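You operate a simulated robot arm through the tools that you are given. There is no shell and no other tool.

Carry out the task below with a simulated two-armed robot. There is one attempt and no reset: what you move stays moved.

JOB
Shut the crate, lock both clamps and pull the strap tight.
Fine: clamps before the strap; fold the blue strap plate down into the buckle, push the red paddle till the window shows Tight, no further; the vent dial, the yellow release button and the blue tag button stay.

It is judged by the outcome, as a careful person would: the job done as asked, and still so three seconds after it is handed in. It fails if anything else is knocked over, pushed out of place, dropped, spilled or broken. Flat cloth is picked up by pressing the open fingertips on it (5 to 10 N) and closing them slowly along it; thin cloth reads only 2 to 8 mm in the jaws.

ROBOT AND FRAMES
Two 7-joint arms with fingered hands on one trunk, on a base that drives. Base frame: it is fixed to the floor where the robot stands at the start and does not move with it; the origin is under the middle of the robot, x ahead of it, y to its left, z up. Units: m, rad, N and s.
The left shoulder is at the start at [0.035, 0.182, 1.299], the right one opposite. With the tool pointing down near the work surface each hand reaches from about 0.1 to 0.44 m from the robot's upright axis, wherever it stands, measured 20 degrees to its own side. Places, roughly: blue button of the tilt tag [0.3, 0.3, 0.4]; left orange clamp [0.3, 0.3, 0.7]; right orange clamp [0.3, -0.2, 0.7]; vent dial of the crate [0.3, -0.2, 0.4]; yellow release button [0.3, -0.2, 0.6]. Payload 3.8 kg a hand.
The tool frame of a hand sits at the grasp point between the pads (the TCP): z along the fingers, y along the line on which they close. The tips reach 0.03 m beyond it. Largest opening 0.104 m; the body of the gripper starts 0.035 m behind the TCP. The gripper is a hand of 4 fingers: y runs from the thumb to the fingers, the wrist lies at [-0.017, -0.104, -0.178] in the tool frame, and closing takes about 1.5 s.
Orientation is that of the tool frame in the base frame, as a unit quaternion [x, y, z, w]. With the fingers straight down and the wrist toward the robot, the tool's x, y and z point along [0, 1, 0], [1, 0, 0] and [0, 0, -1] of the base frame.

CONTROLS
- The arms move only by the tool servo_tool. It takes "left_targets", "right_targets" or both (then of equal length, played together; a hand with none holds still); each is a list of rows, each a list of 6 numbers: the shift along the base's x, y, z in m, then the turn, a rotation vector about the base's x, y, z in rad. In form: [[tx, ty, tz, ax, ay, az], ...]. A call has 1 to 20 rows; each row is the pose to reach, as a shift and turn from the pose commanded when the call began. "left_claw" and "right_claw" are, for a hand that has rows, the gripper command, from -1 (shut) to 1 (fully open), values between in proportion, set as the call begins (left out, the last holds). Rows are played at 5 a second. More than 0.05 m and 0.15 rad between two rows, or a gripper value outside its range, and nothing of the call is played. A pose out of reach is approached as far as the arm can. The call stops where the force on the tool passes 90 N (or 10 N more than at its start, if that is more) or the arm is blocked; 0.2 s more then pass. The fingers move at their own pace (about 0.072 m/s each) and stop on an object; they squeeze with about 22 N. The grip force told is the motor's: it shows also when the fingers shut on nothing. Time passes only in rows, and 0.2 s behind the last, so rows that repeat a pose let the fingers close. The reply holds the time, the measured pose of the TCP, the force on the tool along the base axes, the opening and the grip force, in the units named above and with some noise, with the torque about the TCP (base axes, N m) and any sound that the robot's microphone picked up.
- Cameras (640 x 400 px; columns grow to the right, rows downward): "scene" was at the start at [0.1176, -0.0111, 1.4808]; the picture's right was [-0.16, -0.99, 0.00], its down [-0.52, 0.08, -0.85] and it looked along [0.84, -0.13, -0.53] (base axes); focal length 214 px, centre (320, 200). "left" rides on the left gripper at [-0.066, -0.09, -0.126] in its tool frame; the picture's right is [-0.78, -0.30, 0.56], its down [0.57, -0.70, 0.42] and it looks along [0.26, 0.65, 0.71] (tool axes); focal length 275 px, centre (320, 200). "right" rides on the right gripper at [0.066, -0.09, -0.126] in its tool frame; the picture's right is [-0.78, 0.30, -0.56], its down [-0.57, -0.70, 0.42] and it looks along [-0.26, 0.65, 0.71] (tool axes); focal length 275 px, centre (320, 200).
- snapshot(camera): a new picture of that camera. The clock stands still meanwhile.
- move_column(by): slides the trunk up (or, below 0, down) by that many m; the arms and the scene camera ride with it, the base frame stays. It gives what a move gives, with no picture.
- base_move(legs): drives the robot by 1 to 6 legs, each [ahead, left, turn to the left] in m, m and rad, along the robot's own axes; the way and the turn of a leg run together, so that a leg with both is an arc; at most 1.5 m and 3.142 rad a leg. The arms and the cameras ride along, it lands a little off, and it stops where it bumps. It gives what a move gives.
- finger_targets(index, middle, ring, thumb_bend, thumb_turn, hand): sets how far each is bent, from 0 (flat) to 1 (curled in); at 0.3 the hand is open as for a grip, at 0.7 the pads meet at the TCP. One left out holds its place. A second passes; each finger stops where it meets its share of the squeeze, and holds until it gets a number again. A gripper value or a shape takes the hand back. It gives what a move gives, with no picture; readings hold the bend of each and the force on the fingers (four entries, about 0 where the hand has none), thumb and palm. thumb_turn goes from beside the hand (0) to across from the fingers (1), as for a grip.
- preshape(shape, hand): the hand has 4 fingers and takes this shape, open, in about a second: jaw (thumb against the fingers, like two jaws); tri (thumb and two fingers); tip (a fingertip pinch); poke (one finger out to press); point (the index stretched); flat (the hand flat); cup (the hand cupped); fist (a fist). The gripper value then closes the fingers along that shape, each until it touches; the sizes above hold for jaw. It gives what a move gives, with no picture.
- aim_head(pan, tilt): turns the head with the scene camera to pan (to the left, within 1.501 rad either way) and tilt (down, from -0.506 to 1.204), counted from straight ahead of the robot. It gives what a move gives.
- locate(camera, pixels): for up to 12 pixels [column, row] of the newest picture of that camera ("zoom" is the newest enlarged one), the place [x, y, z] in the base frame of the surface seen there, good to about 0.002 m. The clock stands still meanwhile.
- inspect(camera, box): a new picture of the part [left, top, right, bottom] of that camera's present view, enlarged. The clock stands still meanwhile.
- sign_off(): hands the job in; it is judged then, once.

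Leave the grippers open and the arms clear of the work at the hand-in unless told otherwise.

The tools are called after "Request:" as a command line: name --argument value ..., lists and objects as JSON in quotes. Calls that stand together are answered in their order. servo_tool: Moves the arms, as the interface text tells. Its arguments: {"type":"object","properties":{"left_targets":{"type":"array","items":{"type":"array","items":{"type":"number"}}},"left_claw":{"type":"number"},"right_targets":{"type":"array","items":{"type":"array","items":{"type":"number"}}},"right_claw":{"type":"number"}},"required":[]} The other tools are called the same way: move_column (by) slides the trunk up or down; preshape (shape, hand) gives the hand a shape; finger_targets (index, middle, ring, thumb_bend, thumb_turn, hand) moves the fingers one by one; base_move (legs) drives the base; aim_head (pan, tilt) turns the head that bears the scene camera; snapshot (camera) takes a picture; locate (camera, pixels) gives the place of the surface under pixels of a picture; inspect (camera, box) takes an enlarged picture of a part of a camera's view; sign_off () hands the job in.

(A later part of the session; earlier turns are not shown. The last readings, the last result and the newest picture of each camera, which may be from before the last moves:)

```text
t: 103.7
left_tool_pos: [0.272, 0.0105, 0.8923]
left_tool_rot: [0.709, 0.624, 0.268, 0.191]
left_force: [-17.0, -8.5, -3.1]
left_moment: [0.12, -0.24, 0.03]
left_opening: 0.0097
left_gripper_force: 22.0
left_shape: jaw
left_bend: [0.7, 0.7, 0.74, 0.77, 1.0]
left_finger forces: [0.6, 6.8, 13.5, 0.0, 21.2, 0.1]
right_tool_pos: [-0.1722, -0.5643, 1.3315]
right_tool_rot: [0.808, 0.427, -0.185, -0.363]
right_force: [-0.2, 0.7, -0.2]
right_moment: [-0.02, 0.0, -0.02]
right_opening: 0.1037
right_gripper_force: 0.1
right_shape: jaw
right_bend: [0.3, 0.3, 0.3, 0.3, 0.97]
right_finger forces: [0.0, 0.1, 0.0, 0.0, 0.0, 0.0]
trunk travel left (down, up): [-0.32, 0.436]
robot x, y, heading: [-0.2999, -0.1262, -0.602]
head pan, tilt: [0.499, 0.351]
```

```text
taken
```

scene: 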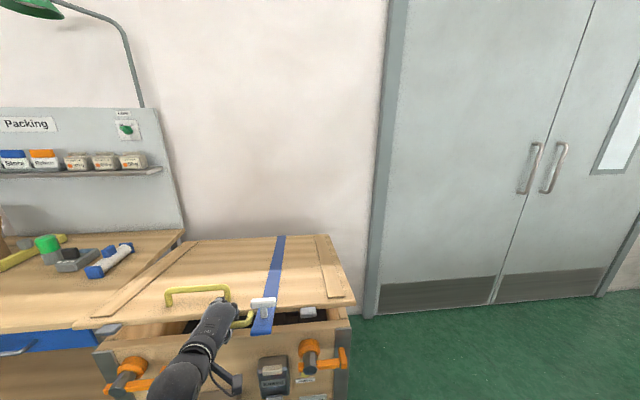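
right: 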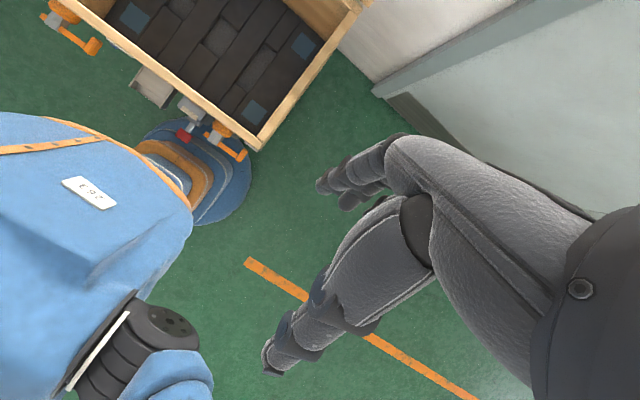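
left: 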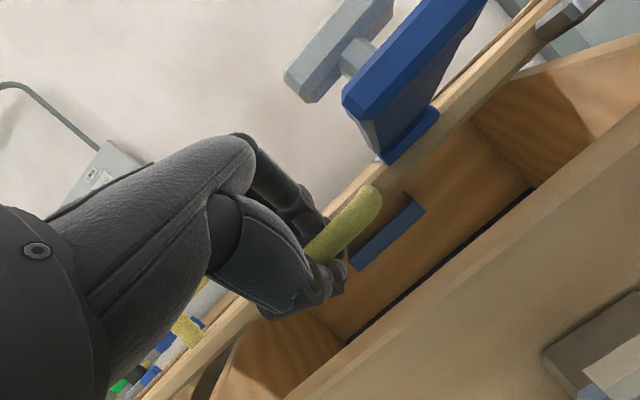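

Lid ≈9°, all clear. Base back 8 mm, column down 50 mm.

Request:
base_move --legs '[[-0.0058, -0.006, 0]]'

Request:
move_column --by -0.05

Request:
snapshot --camera "left"

```text
t: 104.5
left_tool_pos: [0.2672, 0.0094, 0.8891]
left_tool_rot: [0.708, 0.625, 0.269, 0.189]
left_force: [11.8, -0.8, -7.3]
left_moment: [0.07, -0.34, 0.06]
left_opening: 0.0065
left_gripper_force: 21.9
left_shape: jaw
left_bend: [0.7, 0.7, 0.49, 0.77, 1.0]
left_finger forces: [7.5, 4.3, 6.6, 0.0, 19.0, 0.0]
right_tool_pos: [-0.1759, -0.5633, 1.3324]
right_tool_rot: [0.807, 0.426, -0.186, -0.364]
right_force: [0.3, 0.0, 0.1]
right_moment: [0.01, -0.01, 0.01]
right_opening: 0.1037
right_gripper_force: 0.1
right_shape: jaw
right_bend: [0.3, 0.3, 0.3, 0.3, 0.97]
right_finger forces: [0.1, 0.1, 0.1, 0.1, 0.0, 0.1]
trunk travel left (down, up): [-0.32, 0.436]
robot x, y, heading: [-0.3093, -0.1303, -0.605]
head pan, tilt: [0.499, 0.351]
```

```text
t: 105.4
left_tool_pos: [0.2649, 0.0095, 0.8411]
left_tool_rot: [0.708, 0.624, 0.27, 0.191]
left_force: [-13.2, -2.1, -4.0]
left_moment: [0.36, -0.68, 0.3]
left_opening: 0.008
left_gripper_force: 21.7
left_shape: jaw
left_bend: [0.7, 0.7, 0.75, 0.76, 1.0]
left_finger forces: [0.9, 7.1, 25.1, 0.0, 23.7, 0.1]
right_tool_pos: [-0.1621, -0.5746, 1.2705]
right_tool_rot: [0.801, 0.422, -0.192, -0.378]
right_force: [-0.6, 0.2, 1.7]
right_moment: [-0.03, 0.02, 0.02]
right_opening: 0.1038
right_gripper_force: 0.1
right_shape: jaw
right_bend: [0.3, 0.3, 0.3, 0.3, 0.97]
right_finger forces: [0.0, 0.0, 0.0, 0.0, 0.0, 0.0]
trunk travel left (down, up): [-0.27, 0.486]
robot x, y, heading: [-0.3094, -0.1261, -0.606]
head pan, tilt: [0.499, 0.351]
```

```text
taken
```

left: 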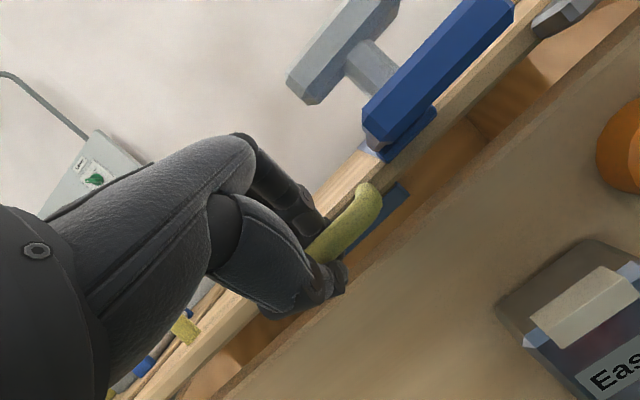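

Lid ≈5°. Base back 4 mm, then column down 40 mm to nearly closed.

Request:
base_move --legs '[[-0.0033, -0.0023, 0]]'

Request:
move_column --by -0.04

Request:
snapshot --camera "left"

Request:
snapshot --camera "scene"

```text
t: 106.1
left_tool_pos: [0.2615, 0.0093, 0.8403]
left_tool_rot: [0.709, 0.624, 0.27, 0.189]
left_force: [2.2, 0.0, -3.3]
left_moment: [0.28, -0.81, 0.21]
left_opening: 0.007
left_gripper_force: 21.8
left_shape: jaw
left_bend: [0.7, 0.7, 0.75, 0.76, 1.0]
left_finger forces: [3.4, 5.5, 22.1, 0.1, 22.3, 0.0]
right_tool_pos: [-0.1644, -0.5761, 1.2685]
right_tool_rot: [0.801, 0.422, -0.192, -0.378]
right_force: [0.0, -0.2, 0.3]
right_moment: [0.0, 0.0, -0.01]
right_opening: 0.1038
right_gripper_force: 0.1
right_shape: jaw
right_bend: [0.3, 0.3, 0.3, 0.3, 0.97]
right_finger forces: [0.0, 0.0, 0.0, 0.0, 0.0, 0.0]
trunk travel left (down, up): [-0.27, 0.486]
robot x, y, heading: [-0.3141, -0.1309, -0.6]
head pan, tilt: [0.499, 0.351]
```

```text
t: 106.9
left_tool_pos: [0.2608, 0.0095, 0.8008]
left_tool_rot: [0.709, 0.624, 0.27, 0.188]
left_force: [-8.1, -3.4, -3.8]
left_moment: [0.54, -1.09, 0.33]
left_opening: 0.0075
left_gripper_force: 22.2
left_shape: jaw
left_bend: [0.7, 0.7, 0.76, 0.75, 1.0]
left_finger forces: [6.2, 7.3, 33.9, 0.0, 26.3, 0.0]
right_tool_pos: [-0.1495, -0.5854, 1.2174]
right_tool_rot: [0.794, 0.419, -0.199, -0.392]
right_force: [0.8, 0.3, -0.2]
right_moment: [0.0, 0.01, -0.04]
right_opening: 0.1037
right_gripper_force: 0.0
right_shape: jaw
right_bend: [0.3, 0.3, 0.3, 0.3, 0.97]
right_finger forces: [0.0, 0.0, 0.0, 0.0, 0.0, 0.0]
trunk travel left (down, up): [-0.23, 0.526]
robot x, y, heading: [-0.3125, -0.1274, -0.605]
head pan, tilt: [0.499, 0.351]
```

```text
taken
```

left: 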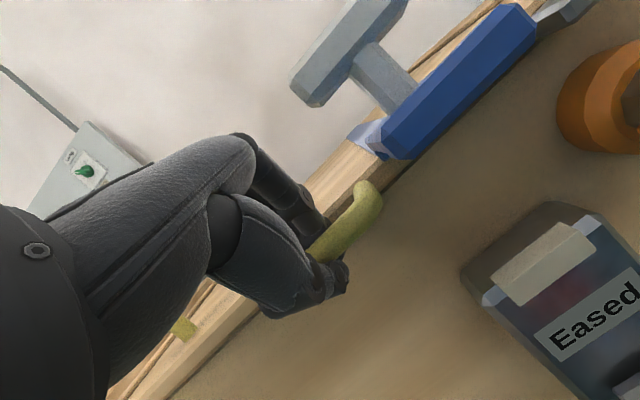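

```text
taken
```

scene: 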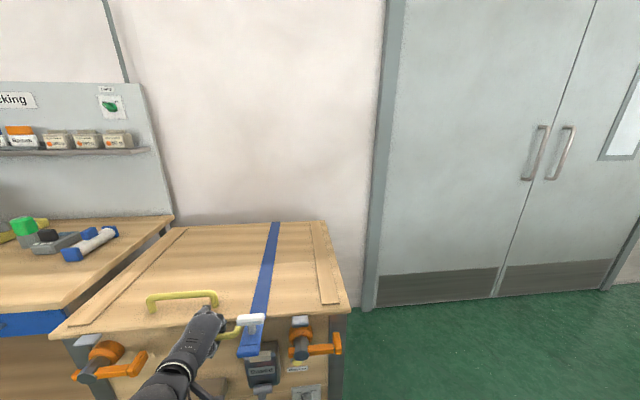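

Nearly shut. I lower another 10 mm to seat the lid.

Request:
move_column --by -0.01

Request:
inspect --camera "scene" --box '[40, 210, 370, 400]'

Request:
locate --camera "zoom" --pixels '[[200, 60], [300, 170], [80, 220], [540, 150], [560, 190], [400, 230], [410, 270], [420, 215], [500, 215], [130, 245]]'

```text
t: 107.5
left_tool_pos: [0.2603, 0.0094, 0.7972]
left_tool_rot: [0.707, 0.622, 0.276, 0.194]
left_force: [-13.1, 3.0, 26.9]
left_moment: [0.81, -1.45, 0.63]
left_opening: 0.0069
left_gripper_force: 21.7
left_shape: jaw
left_bend: [0.7, 0.7, 0.77, 0.76, 1.0]
left_finger forces: [4.2, 4.6, 44.4, 0.0, 18.7, 0.1]
right_tool_pos: [-0.1498, -0.5873, 1.2054]
right_tool_rot: [0.794, 0.42, -0.198, -0.392]
right_force: [0.6, 0.7, -0.2]
right_moment: [-0.01, 0.03, -0.03]
right_opening: 0.1038
right_gripper_force: 0.0
right_shape: jaw
right_bend: [0.3, 0.3, 0.3, 0.3, 0.97]
right_finger forces: [0.0, 0.1, 0.1, 0.0, 0.1, 0.0]
trunk travel left (down, up): [-0.22, 0.536]
robot x, y, heading: [-0.3118, -0.1316, -0.606]
head pan, tilt: [0.499, 0.351]
```

```text
1.94 times, centred on (205, 305) of scene
```

zoom: 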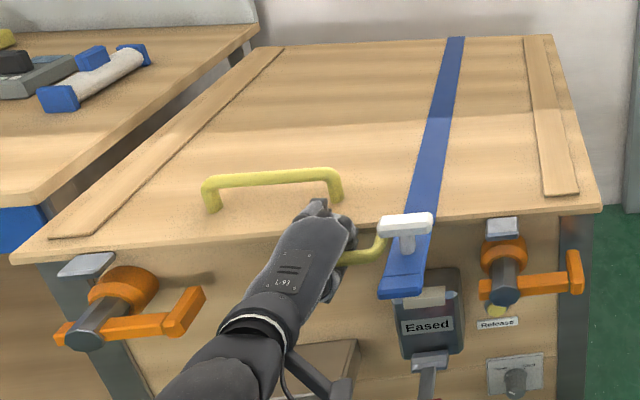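

```text
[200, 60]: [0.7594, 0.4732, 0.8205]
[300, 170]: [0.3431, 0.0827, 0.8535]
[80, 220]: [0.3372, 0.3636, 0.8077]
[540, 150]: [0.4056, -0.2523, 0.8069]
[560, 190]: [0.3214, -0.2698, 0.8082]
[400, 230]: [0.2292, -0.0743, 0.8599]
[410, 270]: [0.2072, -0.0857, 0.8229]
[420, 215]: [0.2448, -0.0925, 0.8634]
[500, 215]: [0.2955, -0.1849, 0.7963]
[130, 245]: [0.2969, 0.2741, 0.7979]
```

The lid is shut: its top reads z≈0.807 everywhere and the hand feels +27 N from the seat. I open the fingers a little to let go of the bar.

Request:
servo_tool --left_targets '[[0, 0, 0.004, 0, 0, 0], [0, 0, 0.004, 0, 0, 0], [0, 0, 0.004, 0, 0, 0], [0, 0, 0.004, 0, 0, 0]]' --left_claw -0.45

Request:
snapshot --camera "left"

```text
t: 108.5
left_tool_pos: [0.2586, 0.0082, 0.7998]
left_tool_rot: [0.708, 0.622, 0.274, 0.194]
left_force: [-20.3, 5.8, 27.0]
left_moment: [0.65, -0.94, 0.5]
left_opening: 0.0273
left_gripper_force: 0.1
left_shape: jaw
left_bend: [0.74, 0.59, 0.75, 0.74, 1.0]
left_finger forces: [1.9, 5.1, 34.0, 0.1, 0.0, 0.0]
right_tool_pos: [-0.1493, -0.5871, 1.2047]
right_tool_rot: [0.794, 0.419, -0.198, -0.394]
right_force: [0.0, -0.6, 1.1]
right_moment: [-0.02, -0.01, 0.0]
right_opening: 0.1038
right_gripper_force: 0.1
right_shape: jaw
right_bend: [0.3, 0.3, 0.3, 0.3, 0.97]
right_finger forces: [0.0, 0.0, 0.1, 0.1, 0.1, 0.0]
trunk travel left (down, up): [-0.22, 0.536]
robot x, y, heading: [-0.3118, -0.1333, -0.603]
head pan, tilt: [0.499, 0.351]
```

```text
taken
```

left: 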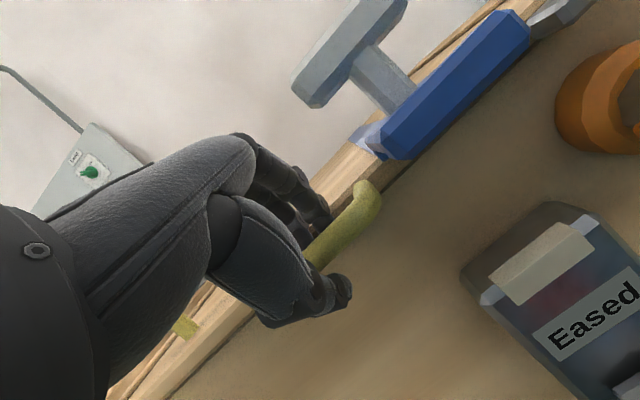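

The thumb is free; the ring finger still leans on the handle (34 N). I withdraw along the finger direction, back and up.

Request:
servo_tool --left_targets '[[-0.008, 0, 0.011, 0, 0, 0], [-0.018, 0, 0.024, 0, 0, 0], [-0.03, 0, 0.04, 0, 0, 0], [-0.045, 0, 0.06, 0, 0, 0], [-0.06, 0, 0.08, 0, 0, 0], [-0.075, 0, 0.1, 0, 0, 0], [-0.075, 0, 0.1, 0, 0, 0]]'

Request:
snapshot --camera "left"

Request:
snapshot --camera "scene"

```text
t: 110.1
left_tool_pos: [0.258, 0.01, 0.8006]
left_tool_rot: [0.708, 0.623, 0.272, 0.191]
left_force: [-13.1, 2.3, 19.3]
left_moment: [0.51, -0.75, 0.35]
left_opening: 0.0276
left_gripper_force: 0.0
left_shape: jaw
left_bend: [0.74, 0.58, 0.47, 0.74, 1.0]
left_finger forces: [1.1, 3.4, 26.0, 0.0, 0.0, 0.0]
left hand out of reach, approached as far as the arm can: row 1, 2, 3, 4, 5, 6, 7
right_tool_pos: [-0.1487, -0.5871, 1.2046]
right_tool_rot: [0.794, 0.419, -0.199, -0.393]
right_force: [-0.6, -0.4, 0.6]
right_moment: [0.01, 0.0, -0.01]
right_opening: 0.1038
right_gripper_force: 0.1
right_shape: jaw
right_bend: [0.3, 0.3, 0.3, 0.3, 0.97]
right_finger forces: [0.0, 0.1, 0.0, 0.0, 0.1, 0.0]
trunk travel left (down, up): [-0.22, 0.536]
robot x, y, heading: [-0.3106, -0.1281, -0.606]
head pan, tilt: [0.499, 0.351]
```

```text
taken
```

left: 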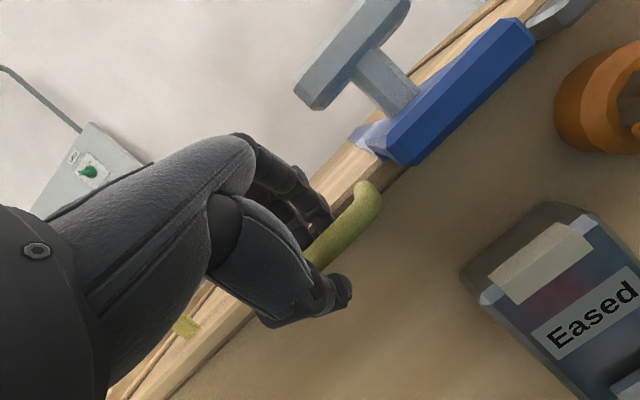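

```text
taken
```

scene: 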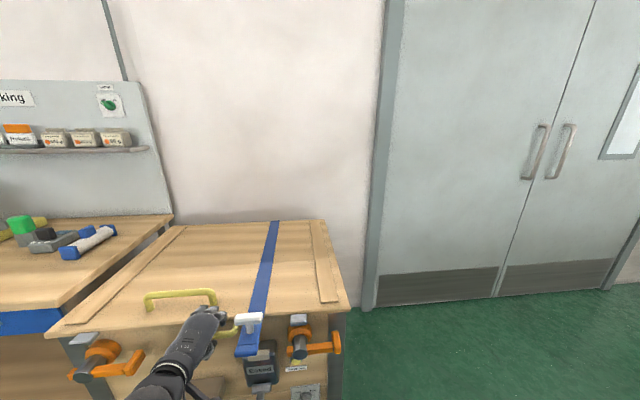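

The arm itself cannot retreat from this pose, so I use column and base: up 12 mm, then back 10 mm, in small turns.

Request:
move_column --by 0.012

Request:
base_move --legs '[[-0.009, -0.006, 0]]'

Request:
snapshot --camera "left"

```text
t: 110.7
left_tool_pos: [0.2583, 0.0092, 0.8064]
left_tool_rot: [0.71, 0.624, 0.268, 0.187]
left_force: [-4.1, 1.0, -0.9]
left_moment: [-0.03, 0.03, 0.01]
left_opening: 0.0279
left_gripper_force: 0.0
left_shape: jaw
left_bend: [0.74, 0.56, 0.52, 0.74, 1.0]
left_finger forces: [1.5, 2.4, 0.1, 0.0, 0.4, 0.0]
right_tool_pos: [-0.1448, -0.5875, 1.2159]
right_tool_rot: [0.793, 0.419, -0.199, -0.394]
right_force: [0.2, 0.4, -0.8]
right_moment: [0.0, 0.03, 0.01]
right_opening: 0.1038
right_gripper_force: 0.0
right_shape: jaw
right_bend: [0.3, 0.3, 0.3, 0.3, 0.97]
right_finger forces: [0.0, 0.1, 0.1, 0.0, 0.1, 0.0]
trunk travel left (down, up): [-0.232, 0.524]
robot x, y, heading: [-0.3138, -0.1302, -0.605]
head pan, tilt: [0.499, 0.351]
```

```text
t: 111.5
left_tool_pos: [0.2469, 0.009, 0.809]
left_tool_rot: [0.709, 0.624, 0.27, 0.19]
left_force: [-0.3, -0.1, 0.2]
left_moment: [0.0, -0.01, 0.01]
left_opening: 0.0285
left_gripper_force: 0.0
left_shape: jaw
left_bend: [0.74, 0.55, 0.52, 0.74, 1.0]
left_finger forces: [0.0, 0.0, 0.0, 0.0, 0.1, 0.0]
right_tool_pos: [-0.1582, -0.5869, 1.2164]
right_tool_rot: [0.793, 0.419, -0.199, -0.394]
right_force: [0.0, 0.3, -1.0]
right_moment: [-0.01, 0.01, 0.02]
right_opening: 0.1038
right_gripper_force: 0.2
right_shape: jaw
right_bend: [0.3, 0.3, 0.3, 0.3, 0.97]
right_finger forces: [0.0, 0.1, 0.1, 0.0, 0.0, 0.0]
trunk travel left (down, up): [-0.232, 0.524]
robot x, y, heading: [-0.3248, -0.1287, -0.605]
head pan, tilt: [0.499, 0.351]
```

```text
taken
```

left: 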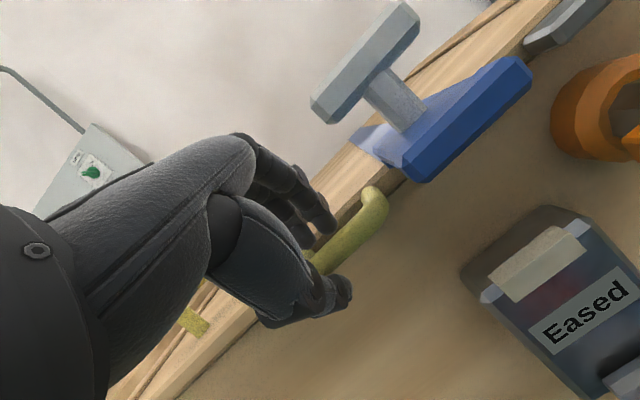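

No contact now. I keep going: column up 20 mm, base back 15 mm, then up 40 mm.

Request:
move_column --by 0.018

Request:
base_move --legs '[[-0.0115, -0.008, 0]]'

Request:
move_column --by 0.03

Request:
snapshot --camera "left"

```text
t: 112.1
left_tool_pos: [0.2482, 0.0087, 0.8272]
left_tool_rot: [0.709, 0.624, 0.27, 0.188]
left_force: [-2.2, 0.9, 2.1]
left_moment: [0.05, 0.09, 0.01]
left_opening: 0.0288
left_gripper_force: 0.1
left_shape: jaw
left_bend: [0.74, 0.55, 0.52, 0.74, 1.0]
left_finger forces: [0.0, 0.0, 0.0, 0.0, 2.6, 0.0]
right_tool_pos: [-0.1556, -0.5875, 1.2332]
right_tool_rot: [0.794, 0.418, -0.198, -0.394]
right_force: [-0.1, 0.1, -0.1]
right_moment: [0.01, 0.01, 0.01]
right_opening: 0.1035
right_gripper_force: 0.0
right_shape: jaw
right_bend: [0.3, 0.3, 0.3, 0.3, 0.97]
right_finger forces: [0.0, 0.0, 0.0, 0.0, 0.0, 0.0]
trunk travel left (down, up): [-0.25, 0.506]
robot x, y, heading: [-0.3218, -0.127, -0.606]
head pan, tilt: [0.499, 0.351]
```

```text
t: 112.9
left_tool_pos: [0.2329, 0.0084, 0.8272]
left_tool_rot: [0.709, 0.624, 0.27, 0.19]
left_force: [-0.4, -0.4, 0.3]
left_moment: [0.02, 0.04, 0.02]
left_opening: 0.0288
left_gripper_force: 0.2
left_shape: jaw
left_bend: [0.74, 0.55, 0.52, 0.74, 1.0]
left_finger forces: [0.0, 0.0, 0.0, 0.0, 0.1, 0.0]
right_tool_pos: [-0.1714, -0.5866, 1.234]
right_tool_rot: [0.794, 0.419, -0.199, -0.394]
right_force: [-0.5, 0.1, 1.1]
right_moment: [-0.01, -0.02, -0.06]
right_opening: 0.1037
right_gripper_force: 0.0
right_shape: jaw
right_bend: [0.3, 0.3, 0.3, 0.3, 0.97]
right_finger forces: [0.0, 0.0, 0.0, 0.1, 0.1, 0.0]
trunk travel left (down, up): [-0.25, 0.506]
robot x, y, heading: [-0.3387, -0.1319, -0.602]
head pan, tilt: [0.499, 0.351]
```

```text
t: 113.6
left_tool_pos: [0.2347, 0.0092, 0.8561]
left_tool_rot: [0.709, 0.623, 0.27, 0.189]
left_force: [0.4, 0.5, 0.0]
left_moment: [0.0, 0.0, 0.0]
left_opening: 0.0288
left_gripper_force: 0.1
left_shape: jaw
left_bend: [0.74, 0.55, 0.52, 0.74, 1.0]
left_finger forces: [0.0, 0.0, 0.0, 0.1, 0.0, 0.1]
right_tool_pos: [-0.1703, -0.588, 1.264]
right_tool_rot: [0.794, 0.418, -0.199, -0.395]
right_force: [0.6, -0.6, -0.8]
right_moment: [0.0, -0.01, -0.02]
right_opening: 0.1036
right_gripper_force: 0.1
right_shape: jaw
right_bend: [0.3, 0.3, 0.3, 0.3, 0.97]
right_finger forces: [0.1, 0.1, 0.1, 0.0, 0.0, 0.1]
trunk travel left (down, up): [-0.28, 0.476]
robot x, y, heading: [-0.3385, -0.1303, -0.604]
head pan, tilt: [0.499, 0.351]
```

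```text
taken
```

left: 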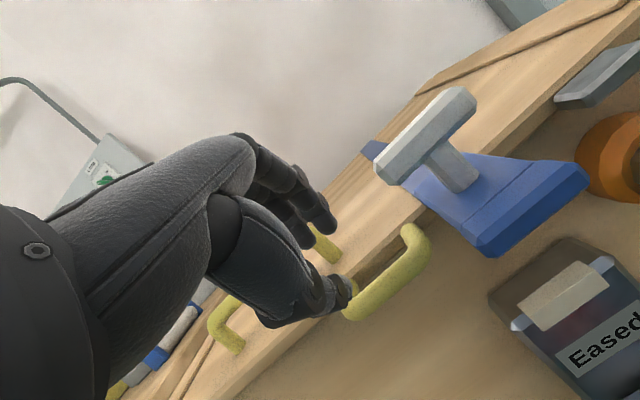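

The left hand is clear of the handle. I raise the column 0.1, back off 0.35 m and turn back to face the crate.

Request:
move_column --by 0.1

Request:
base_move --legs '[[-0.29, -0.2, 0], [0, 0, 0.604]]'

Request:
aim_head --pan 0.0 --tilt 0.55

Request:
snapshot --camera "scene"

```text
t: 115.0
left_tool_pos: [0.235, 0.0092, 0.9567]
left_tool_rot: [0.709, 0.623, 0.27, 0.189]
left_force: [0.6, 0.4, 0.0]
left_moment: [-0.01, -0.03, -0.02]
left_opening: 0.0289
left_gripper_force: 0.1
left_shape: jaw
left_bend: [0.74, 0.55, 0.52, 0.74, 1.0]
left_finger forces: [0.0, 0.0, 0.1, 0.0, 0.1, 0.0]
right_tool_pos: [-0.1716, -0.587, 1.3647]
right_tool_rot: [0.793, 0.419, -0.199, -0.395]
right_force: [0.5, 0.4, 0.2]
right_moment: [0.02, -0.02, 0.0]
right_opening: 0.1038
right_gripper_force: 0.1
right_shape: jaw
right_bend: [0.3, 0.3, 0.3, 0.3, 0.97]
right_finger forces: [0.0, 0.0, 0.0, 0.0, 0.0, 0.1]
trunk travel left (down, up): [-0.38, 0.376]
robot x, y, heading: [-0.3401, -0.1287, -0.603]
head pan, tilt: [0.499, 0.351]
```

```text
t: 118.9
left_tool_pos: [-0.2974, 0.3097, 0.9566]
left_tool_rot: [0.491, 0.807, 0.313, 0.1]
left_force: [-0.1, 0.9, 0.9]
left_moment: [0.02, 0.01, -0.04]
left_opening: 0.0285
left_gripper_force: 0.1
left_shape: jaw
left_bend: [0.74, 0.55, 0.52, 0.74, 1.0]
left_finger forces: [0.1, 0.0, 0.0, 0.0, 0.0, 0.1]
right_tool_pos: [-0.2909, -0.4096, 1.3639]
right_tool_rot: [0.633, 0.636, -0.307, -0.317]
right_force: [0.0, 0.1, 0.0]
right_moment: [-0.02, -0.01, 0.02]
right_opening: 0.1036
right_gripper_force: 0.1
right_shape: jaw
right_bend: [0.3, 0.3, 0.3, 0.3, 0.97]
right_finger forces: [0.1, 0.1, 0.1, 0.0, 0.0, 0.1]
trunk travel left (down, up): [-0.38, 0.376]
robot x, y, heading: [-0.6896, -0.1299, 0.0]
head pan, tilt: [0.499, 0.351]
```

```text
t: 119.8
left_tool_pos: [-0.2986, 0.3099, 0.9575]
left_tool_rot: [0.491, 0.807, 0.314, 0.099]
left_force: [-0.3, -0.3, -1.0]
left_moment: [-0.01, 0.02, 0.04]
left_opening: 0.0289
left_gripper_force: 0.1
left_shape: jaw
left_bend: [0.74, 0.55, 0.52, 0.74, 1.0]
left_finger forces: [0.0, 0.1, 0.1, 0.1, 0.0, 0.0]
right_tool_pos: [-0.2919, -0.4111, 1.3632]
right_tool_rot: [0.633, 0.636, -0.307, -0.316]
right_force: [0.2, -0.7, 0.1]
right_moment: [0.01, -0.04, 0.03]
right_opening: 0.1038
right_gripper_force: 0.0
right_shape: jaw
right_bend: [0.3, 0.3, 0.3, 0.3, 0.97]
right_finger forces: [0.0, 0.0, 0.0, 0.0, 0.1, 0.0]
trunk travel left (down, up): [-0.38, 0.376]
robot x, y, heading: [-0.6911, -0.1301, 0.002]
head pan, tilt: [0.0, 0.55]
```

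```text
taken
```

scene: 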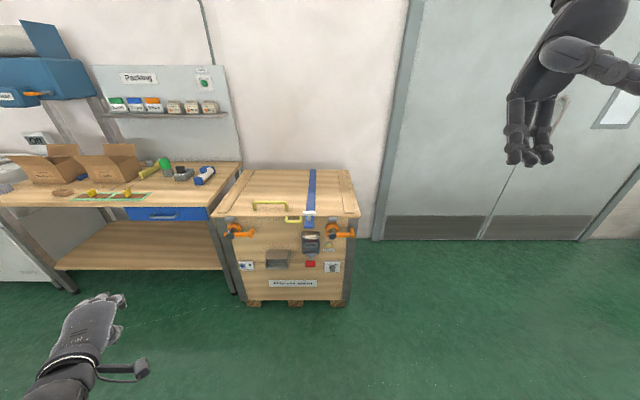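

The crate is shut and the view is clear. I enlarge the front: clamps, keepers, plate and buckle.

Request:
inspect --camera "scene" --box '[210, 190, 370, 290]'

Request:
inspect --camera "scene" --box '[215, 200, 279, 240]'

Request:
inspect --camera "scene" --box '[295, 200, 359, 240]'

```text
4.00 times, centred on (290, 240) of scene
```

zoom: 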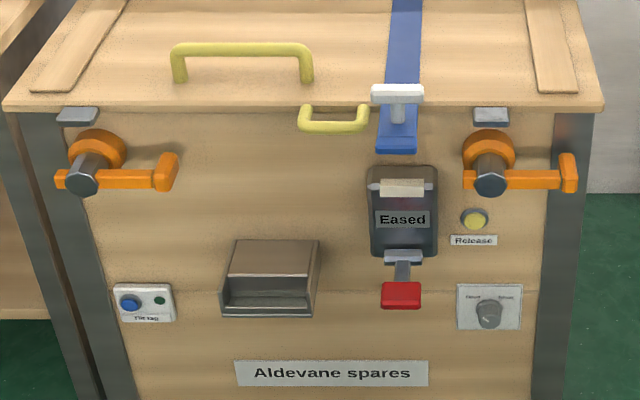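

```text
10.00 times, centred on (247, 220) of scene
```

zoom: 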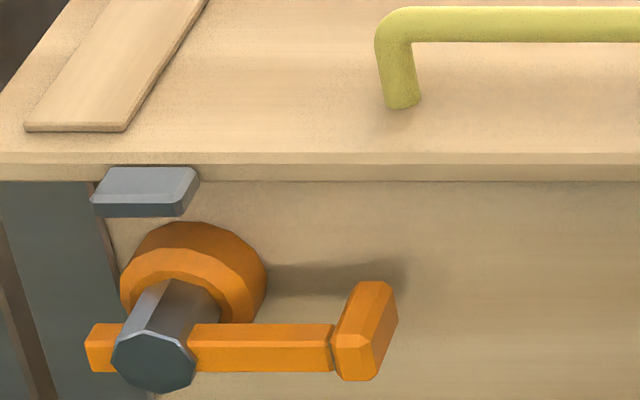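

```text
10.00 times, centred on (327, 220) of scene
```

zoom: 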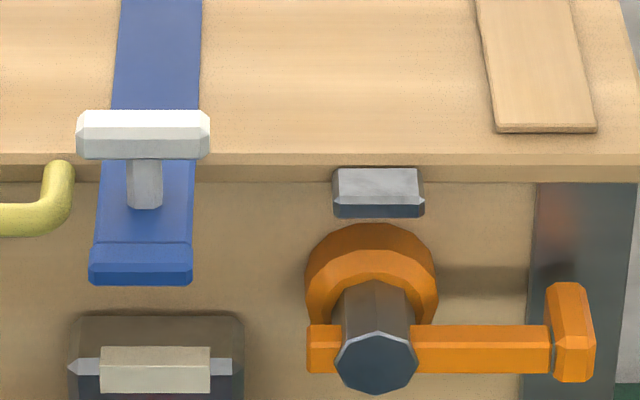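

I locate key points on the right clamp (from the last zoom), then on the left one.

Request:
locate --camera "zoom" --pixels '[[376, 363], [376, 310], [370, 240], [320, 350], [480, 350], [575, 360], [570, 300], [580, 285], [378, 185], [378, 212], [140, 270], [143, 130]]'

Request:
inspect --camera "scene" --box '[215, 200, 279, 240]'

Request:
locate --camera "zoom" --pixels '[[150, 363], [180, 310], [190, 240], [100, 350], [260, 350], [355, 360], [360, 310], [375, 290], [150, 185], [145, 210], [245, 290], [390, 300]]'

```text
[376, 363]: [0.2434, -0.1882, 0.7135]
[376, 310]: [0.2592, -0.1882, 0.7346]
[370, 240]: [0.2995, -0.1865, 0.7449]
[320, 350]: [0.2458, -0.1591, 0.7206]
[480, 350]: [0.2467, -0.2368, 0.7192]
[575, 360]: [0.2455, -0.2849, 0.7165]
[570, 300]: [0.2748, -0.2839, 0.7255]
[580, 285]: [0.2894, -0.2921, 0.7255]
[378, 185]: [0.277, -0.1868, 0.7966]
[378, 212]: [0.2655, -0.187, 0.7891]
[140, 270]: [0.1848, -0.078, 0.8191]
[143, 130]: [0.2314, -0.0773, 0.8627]
```

```text
10.00 times, centred on (247, 220) of scene
```

zoom: 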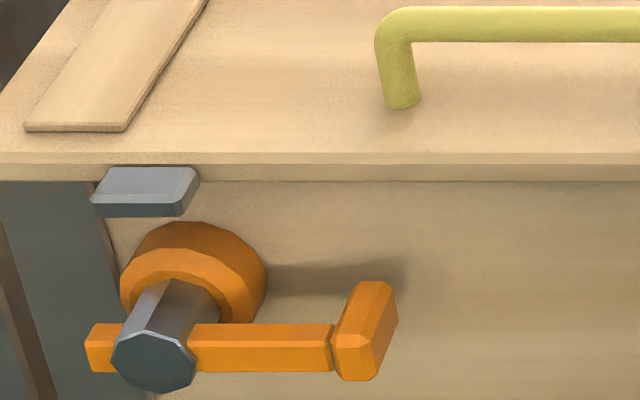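

```text
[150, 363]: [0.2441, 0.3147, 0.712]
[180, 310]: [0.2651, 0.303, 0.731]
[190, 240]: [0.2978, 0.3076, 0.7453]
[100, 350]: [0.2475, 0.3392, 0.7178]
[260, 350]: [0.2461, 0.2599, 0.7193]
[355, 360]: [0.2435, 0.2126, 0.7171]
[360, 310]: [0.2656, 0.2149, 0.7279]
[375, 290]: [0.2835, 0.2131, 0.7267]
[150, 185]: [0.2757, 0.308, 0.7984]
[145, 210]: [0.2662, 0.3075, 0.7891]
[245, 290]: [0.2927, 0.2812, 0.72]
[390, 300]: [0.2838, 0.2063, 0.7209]
```

The clamp levers pivot at (≈0.25, -0.188, 0.718) and (≈0.25, 0.312, 0.718), each ~0.10 long, pointing to -y; the lever's end block should swing up over the grey keeper (top z≈0.798). I first bring both hands to a forward-pointing posture here in free space.

Request:
servo_tool --left_targets '[[0, 0, 0, 0, 0, -0.12], [0, 0, 0, 0, 0, -0.24], [0, 0, 0, 0, 0, -0.36], [0, 0, 0, 0, 0, -0.48], [0, 0, 0, 0, 0, -0.6], [0, 0, 0, 0, 0, -0.72], [0, 0, 0, 0, 0, -0.72], [0, 0, 0, 0, 0, -0.72], [0, 0, 0, 0, 0, -0.72], [0, 0, 0, 0, 0, -0.72], [0, 0, 0, 0, 0, -0.72], [0, 0, 0, 0, 0, -0.72], [0, 0, 0, 0, 0, -0.72], [0, 0, 0, 0, 0, -0.72], [0, 0, 0, 0, 0, -0.72], [0, 0, 0, 0, 0, -0.72], [0, 0, 0, 0, 0, -0.72]]' --right_targets '[[0.01, 0.0, -0.018, 0, -0.13, 0], [0.02, 0.0, -0.036, 0, -0.26, 0], [0.03, 0.0, -0.054, 0, -0.39, 0], [0.04, 0.0, -0.072, 0, -0.52, 0], [0.05, 0.0, -0.09, 0, -0.65, 0], [0.06, 0.0, -0.108, 0, -0.78, 0], [0.07, 0.0, -0.126, 0, -0.91, 0], [0.08, 0.0, -0.144, 0, -1.04, 0], [0.09, 0.0, -0.162, 0, -1.17, 0], [0.1, 0.0, -0.18, 0, -1.3, 0], [0.11, 0.0, -0.198, 0, -1.43, 0], [0.12, 0.0, -0.216, 0, -1.56, 0], [0.13, 0.0, -0.234, 0, -1.69, 0], [0.14, 0.0, -0.252, 0, -1.82, 0], [0.15, 0.0, -0.27, 0, -1.95, 0], [0.16, 0.0, -0.288, 0, -2.08, 0], [0.17, 0.0, -0.3, 0, -2.13, 0]]' --left_claw 0.5

```text
t: 123.4
left_tool_pos: [-0.2984, 0.3097, 0.9575]
left_tool_rot: [0.744, 0.582, 0.258, 0.204]
left_force: [0.6, 0.3, -0.5]
left_moment: [0.04, -0.02, 0.02]
left_opening: 0.0775
left_gripper_force: 0.0
left_shape: jaw
left_bend: [0.27, 0.36, 0.33, 0.52, 0.98]
left_finger forces: [0.0, 0.0, 0.1, 0.0, 0.0, 0.0]
right_tool_pos: [-0.1735, -0.411, 1.1492]
right_tool_rot: [0.667, 0.675, 0.225, 0.223]
right_force: [-0.2, 0.0, 0.1]
right_moment: [0.0, 0.0, 0.04]
right_opening: 0.1038
right_gripper_force: 0.0
right_shape: jaw
right_bend: [0.3, 0.3, 0.3, 0.3, 0.97]
right_finger forces: [0.0, 0.1, 0.0, 0.0, 0.0, 0.0]
right hand out of reach, approached as far as the arm can: row 13, 14, 15, 16, 17
trunk travel left (down, up): [-0.38, 0.376]
robot x, y, heading: [-0.6926, -0.132, -0.001]
head pan, tilt: [0.0, 0.55]
```

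Right hand now points forward-down. I set the right hand to the poke shape and look at it.

Request:
preshape --hand "right" --shape "poke"

Request:
snapshot --camera "right"

Request:
aim_head --pan -0.5 --tilt 0.5

Request:
snapshot --camera "scene"

```text
t: 124.3
left_tool_pos: [-0.3, 0.3105, 0.9562]
left_tool_rot: [0.744, 0.582, 0.258, 0.205]
left_force: [0.2, -0.2, 0.7]
left_moment: [-0.03, 0.01, -0.03]
left_opening: 0.0773
left_gripper_force: 0.1
left_shape: jaw
left_bend: [0.27, 0.36, 0.33, 0.52, 0.98]
left_finger forces: [0.0, 0.0, 0.0, 0.1, 0.0, 0.1]
right_tool_pos: [-0.1733, -0.4107, 1.1499]
right_tool_rot: [0.667, 0.675, 0.226, 0.223]
right_force: [-0.2, -0.4, -0.7]
right_moment: [-0.01, 0.0, -0.01]
right_opening: 0.0001
right_gripper_force: 0.0
right_shape: poke
right_bend: [0.7, 0.7, 0.99, 1.0, 1.0]
right_finger forces: [0.0, 0.1, 0.0, 0.1, 0.0, 0.0]
trunk travel left (down, up): [-0.38, 0.376]
robot x, y, heading: [-0.6945, -0.1314, -0.001]
head pan, tilt: [0.0, 0.55]
```

```text
taken
```

right: 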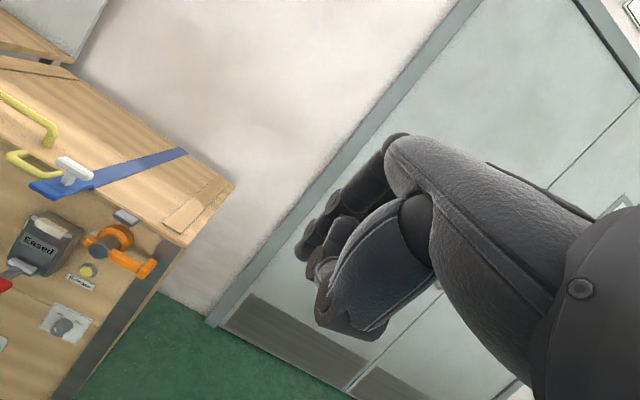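

```text
t: 125.3
left_tool_pos: [-0.2987, 0.3098, 0.957]
left_tool_rot: [0.743, 0.582, 0.259, 0.204]
left_force: [-0.3, -0.8, 0.3]
left_moment: [0.01, -0.03, 0.02]
left_opening: 0.078
left_gripper_force: 0.2
left_shape: jaw
left_bend: [0.27, 0.36, 0.33, 0.52, 0.98]
left_finger forces: [0.1, 0.0, 0.1, 0.0, 0.0, 0.1]
right_tool_pos: [-0.1735, -0.4102, 1.1489]
right_tool_rot: [0.666, 0.675, 0.226, 0.222]
right_force: [-0.1, -0.5, 0.2]
right_moment: [0.01, 0.01, 0.0]
right_opening: 0.0001
right_gripper_force: 0.1
right_shape: poke
right_bend: [0.7, 0.7, 0.99, 1.0, 1.0]
right_finger forces: [0.1, 0.0, 0.0, 0.1, 0.0, 0.0]
trunk travel left (down, up): [-0.38, 0.376]
robot x, y, heading: [-0.6898, -0.1287, -0.001]
head pan, tilt: [-0.499, 0.499]
```

```text
taken
```

scene: 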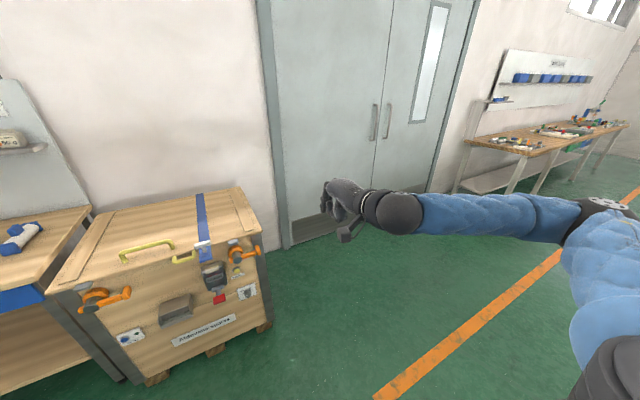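

The poke shape puts two fingers together along the finger axis. I locate the fingertips relative to the TCP.

Request:
inspect --camera "right" --box '[260, 120, 420, 350]'

Request:
locate --camera "right" --pixels '[[303, 252], [312, 235], [318, 262], [330, 215], [335, 240], [325, 280], [330, 305], [350, 180]]'

```text
1.74 times, centred on (340, 235) of right
```

zoom: 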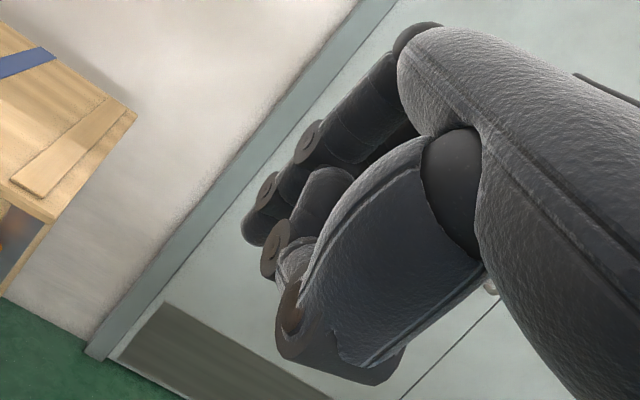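

```text
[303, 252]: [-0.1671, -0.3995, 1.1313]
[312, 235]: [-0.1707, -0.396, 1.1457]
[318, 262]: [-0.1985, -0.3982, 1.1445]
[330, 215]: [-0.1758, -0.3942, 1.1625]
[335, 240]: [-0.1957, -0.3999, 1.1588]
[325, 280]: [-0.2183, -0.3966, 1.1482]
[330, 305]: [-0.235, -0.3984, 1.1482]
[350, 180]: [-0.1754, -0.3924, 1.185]
```

The pointing finger lies along the tool axis with its tip ~0.025 beyond the TCP. I lower the trunk 0.25 and drive to about (-0.38, 0.0), still well away from the crate front.

Request:
move_column --by -0.22

Request:
base_move --legs '[[0.3, 0.13, 0]]'

Request:
aim_head --pan -0.15 --tilt 0.45

Request:
snapshot --camera "scene"

```text
t: 127.6
left_tool_pos: [-0.2994, 0.3115, 0.7369]
left_tool_rot: [0.743, 0.582, 0.259, 0.205]
left_force: [-0.4, -0.5, 0.0]
left_moment: [0.01, 0.02, 0.01]
left_opening: 0.0775
left_gripper_force: 0.1
left_shape: jaw
left_bend: [0.27, 0.36, 0.33, 0.52, 0.98]
left_finger forces: [0.0, 0.0, 0.0, 0.1, 0.0, 0.1]
right_tool_pos: [-0.1452, -0.4107, 0.8856]
right_tool_rot: [0.677, 0.685, 0.193, 0.188]
right_force: [0.3, 0.3, 0.4]
right_moment: [-0.01, 0.01, 0.0]
right_opening: 0.0
right_gripper_force: 0.0
right_shape: poke
right_bend: [0.7, 0.7, 0.99, 1.0, 1.0]
right_finger forces: [0.1, 0.0, 0.1, 0.0, 0.0, 0.1]
trunk travel left (down, up): [-0.16, 0.596]
robot x, y, heading: [-0.6923, -0.1282, 0.003]
head pan, tilt: [-0.499, 0.499]
```

```text
t: 129.8
left_tool_pos: [0.0039, 0.4408, 0.7363]
left_tool_rot: [0.743, 0.582, 0.258, 0.205]
left_force: [-0.1, 0.8, 0.1]
left_moment: [0.0, -0.02, 0.03]
left_opening: 0.0776
left_gripper_force: 0.1
left_shape: jaw
left_bend: [0.27, 0.36, 0.33, 0.52, 0.98]
left_finger forces: [0.0, 0.0, 0.0, 0.0, 0.0, 0.0]
right_tool_pos: [0.1563, -0.2802, 0.8834]
right_tool_rot: [0.677, 0.685, 0.193, 0.188]
right_force: [0.4, -0.2, 0.5]
right_moment: [-0.01, -0.03, 0.04]
right_opening: 0.0002
right_gripper_force: 0.1
right_shape: poke
right_bend: [0.7, 0.7, 0.99, 1.0, 1.0]
right_finger forces: [0.1, 0.1, 0.0, 0.0, 0.0, 0.1]
trunk travel left (down, up): [-0.16, 0.596]
robot x, y, heading: [-0.3924, 0.0028, -0.002]
head pan, tilt: [-0.499, 0.499]
```

```text
t: 130.6
left_tool_pos: [0.0039, 0.4422, 0.7364]
left_tool_rot: [0.744, 0.582, 0.258, 0.204]
left_force: [0.5, -0.1, -0.5]
left_moment: [0.05, -0.01, -0.01]
left_opening: 0.0776
left_gripper_force: 0.1
left_shape: jaw
left_bend: [0.27, 0.36, 0.33, 0.52, 0.98]
left_finger forces: [0.1, 0.0, 0.0, 0.0, 0.0, 0.1]
right_tool_pos: [0.1568, -0.2792, 0.8835]
right_tool_rot: [0.677, 0.685, 0.193, 0.188]
right_force: [-0.6, -0.1, -0.2]
right_moment: [-0.03, 0.0, 0.0]
right_opening: 0.0
right_gripper_force: 0.1
right_shape: poke
right_bend: [0.7, 0.7, 0.99, 1.0, 1.0]
right_finger forces: [0.0, 0.0, 0.1, 0.0, 0.1, 0.0]
trunk travel left (down, up): [-0.16, 0.596]
robot x, y, heading: [-0.3893, 0.0028, 0.004]
head pan, tilt: [-0.15, 0.45]
```

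```text
taken
```

scene: 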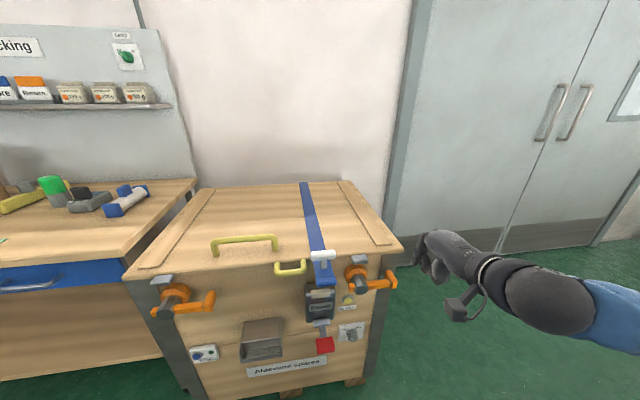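

Good view. I zoom on the right clamp and locate its lever, tip block and keeper again from here.

Request:
inspect --camera "scene" --box '[330, 240, 410, 290]'

Request:
locate --camera "zoom" --pixels '[[235, 350], [245, 290], [220, 150], [340, 350], [440, 345], [500, 320], [510, 235], [470, 270], [210, 225], [160, 345], [215, 115], [480, 370]]'

```text
8.00 times, centred on (370, 265) of scene
```

zoom: 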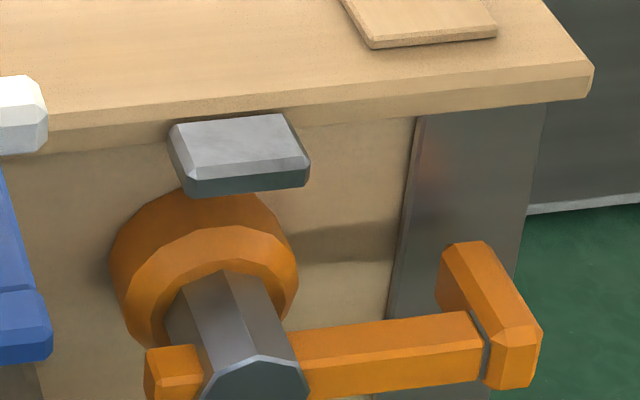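

```text
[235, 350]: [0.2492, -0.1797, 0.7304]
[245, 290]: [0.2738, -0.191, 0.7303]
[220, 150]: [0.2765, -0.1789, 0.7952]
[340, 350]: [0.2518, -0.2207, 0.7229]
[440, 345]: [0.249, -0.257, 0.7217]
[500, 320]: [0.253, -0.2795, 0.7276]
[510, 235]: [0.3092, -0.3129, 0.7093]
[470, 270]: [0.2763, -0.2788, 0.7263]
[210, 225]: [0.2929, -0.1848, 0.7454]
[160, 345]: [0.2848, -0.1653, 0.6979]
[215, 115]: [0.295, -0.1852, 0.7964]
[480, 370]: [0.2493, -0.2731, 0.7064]
```

I plan to push the right lever up from below with the pointing finger along an arc about (y -0.188, z 0.7175). First I level the hand (15° below horizontal) and lower it in front of the lever at about (0.157, -0.264, 0.685).

Request:
servo_tool --right_targets '[[0, 0.003, -0.033, 0, -0.13, 0], [0, 0.006, -0.066, 0, -0.26, 0], [0, 0.009, -0.099, 0, -0.39, 0], [0, 0.012, -0.132, 0, -0.52, 0], [0, 0.015, -0.165, 0, -0.65, 0], [0, 0.015, -0.198, 0, -0.76, 0], [0, 0.015, -0.198, 0, -0.76, 0]]'

Request:
snapshot --camera "right"

Request:
snapshot --camera "scene"

```text
t: 132.4
left_tool_pos: [0.0042, 0.4416, 0.7368]
left_tool_rot: [0.743, 0.582, 0.259, 0.205]
left_force: [0.0, 0.2, 0.7]
left_moment: [0.03, 0.01, -0.03]
left_opening: 0.0778
left_gripper_force: 0.1
left_shape: jaw
left_bend: [0.27, 0.36, 0.33, 0.52, 0.98]
left_finger forces: [0.0, 0.0, 0.0, 0.1, 0.1, 0.0]
right_tool_pos: [0.3045, -0.3075, 0.8244]
right_tool_rot: [0.506, 0.677, 0.361, 0.394]
right_force: [-0.5, 0.4, 0.0]
right_moment: [0.02, 0.0, -0.02]
right_opening: 0.0
right_gripper_force: 0.0
right_shape: poke
right_bend: [0.7, 0.7, 0.99, 1.0, 1.0]
right_finger forces: [0.1, 0.1, 0.1, 0.0, 0.0, 0.1]
right hand out of reach, approached as far as the arm can: row 1, 2, 3, 4, 5, 6, 7
trunk travel left (down, up): [-0.16, 0.596]
robot x, y, heading: [-0.3853, 0.0026, -0.001]
head pan, tilt: [-0.15, 0.45]
stopped in row 7 (right hand): the arm was blocked; the commanded pose is now the measured one
```

```text
taken
```

right: 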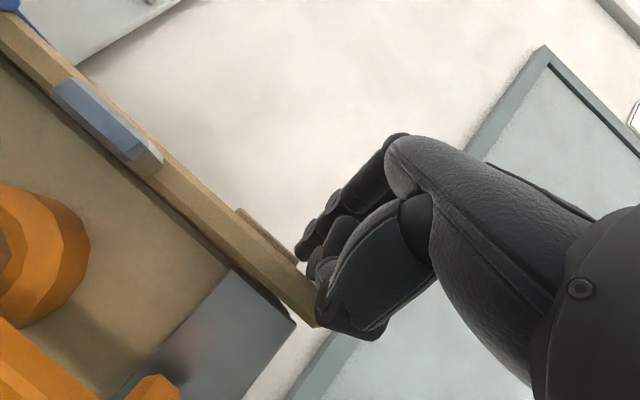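

```text
taken
```

scene: 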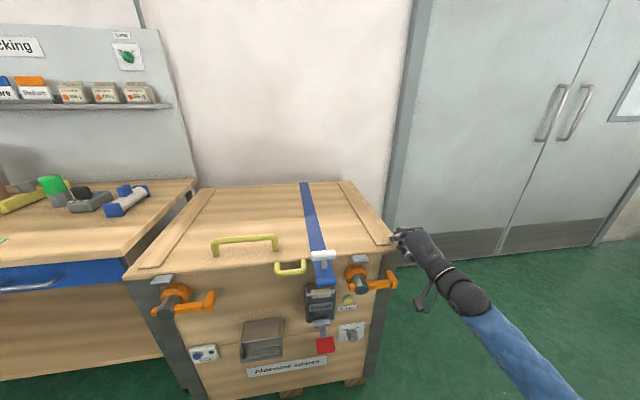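

The arm was too folded and slid out to (0.30, -0.31, 0.82), by the lid's right corner, with no contact force. I lift it away, move it right and back, then down beside the clamp.

Request:
servo_tool --right_targets '[[0, 0, 0.03, 0, 0, 0], [-0.01, -0.03, 0.05, 0, 0, 0], [-0.04, -0.06, 0.05, 0, 0, 0], [-0.07, -0.08, 0.04, 0, 0, 0], [-0.1, -0.09, 0.02, 0, 0, 0], [-0.12, -0.1, -0.01, 0, 0, 0]]'

Request:
snapshot --camera "scene"

```text
t: 133.8
left_tool_pos: [0.0029, 0.441, 0.7369]
left_tool_rot: [0.744, 0.581, 0.258, 0.205]
left_force: [0.3, 0.5, 0.8]
left_moment: [-0.01, 0.03, -0.03]
left_opening: 0.0777
left_gripper_force: 0.0
left_shape: jaw
left_bend: [0.27, 0.36, 0.33, 0.52, 0.98]
left_finger forces: [0.1, 0.0, 0.0, 0.0, 0.0, 0.0]
right_tool_pos: [0.1846, -0.4092, 0.815]
right_tool_rot: [0.506, 0.677, 0.361, 0.394]
right_force: [0.1, 0.0, -0.7]
right_moment: [0.0, -0.02, 0.01]
right_opening: 0.0001
right_gripper_force: 0.0
right_shape: poke
right_bend: [0.7, 0.7, 0.99, 1.0, 1.0]
right_finger forces: [0.1, 0.0, 0.1, 0.0, 0.0, 0.0]
trunk travel left (down, up): [-0.16, 0.596]
robot x, y, heading: [-0.3885, -0.0007, -0.0]
head pan, tilt: [-0.15, 0.45]
```

```text
taken
```

scene: 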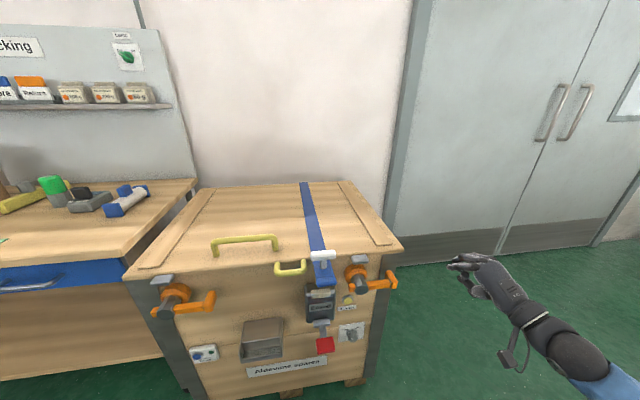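

Free and reachable. I straighten the hand's roll and lower it to about (0.15, -0.40, 0.69).

Request:
servo_tool --right_targets '[[-0.01, 0.002, -0.03, 0.044, -0.021, -0.043], [-0.02, 0.005, -0.06, 0.088, -0.042, -0.086], [-0.03, 0.008, -0.09, 0.132, -0.063, -0.129], [-0.035, 0.01, -0.125, 0.177, -0.085, -0.172], [-0.035, 0.01, -0.125, 0.177, -0.085, -0.172]]'

```text
t: 135.0
left_tool_pos: [0.0026, 0.4417, 0.7374]
left_tool_rot: [0.744, 0.582, 0.258, 0.204]
left_force: [0.2, 0.6, 0.2]
left_moment: [-0.02, 0.01, 0.03]
left_opening: 0.0776
left_gripper_force: 0.0
left_shape: jaw
left_bend: [0.27, 0.36, 0.33, 0.52, 0.98]
left_finger forces: [0.0, 0.0, 0.1, 0.0, 0.0, 0.0]
right_tool_pos: [0.1493, -0.3996, 0.6872]
right_tool_rot: [0.58, 0.58, 0.404, 0.405]
right_force: [0.6, 0.6, 0.6]
right_moment: [0.01, 0.02, 0.01]
right_opening: 0.0
right_gripper_force: 0.0
right_shape: poke
right_bend: [0.7, 0.7, 0.99, 1.0, 1.0]
right_finger forces: [0.0, 0.0, 0.0, 0.0, 0.0, 0.0]
trunk travel left (down, up): [-0.16, 0.596]
robot x, y, heading: [-0.3895, 0.0024, -0.002]
head pan, tilt: [-0.15, 0.45]
```

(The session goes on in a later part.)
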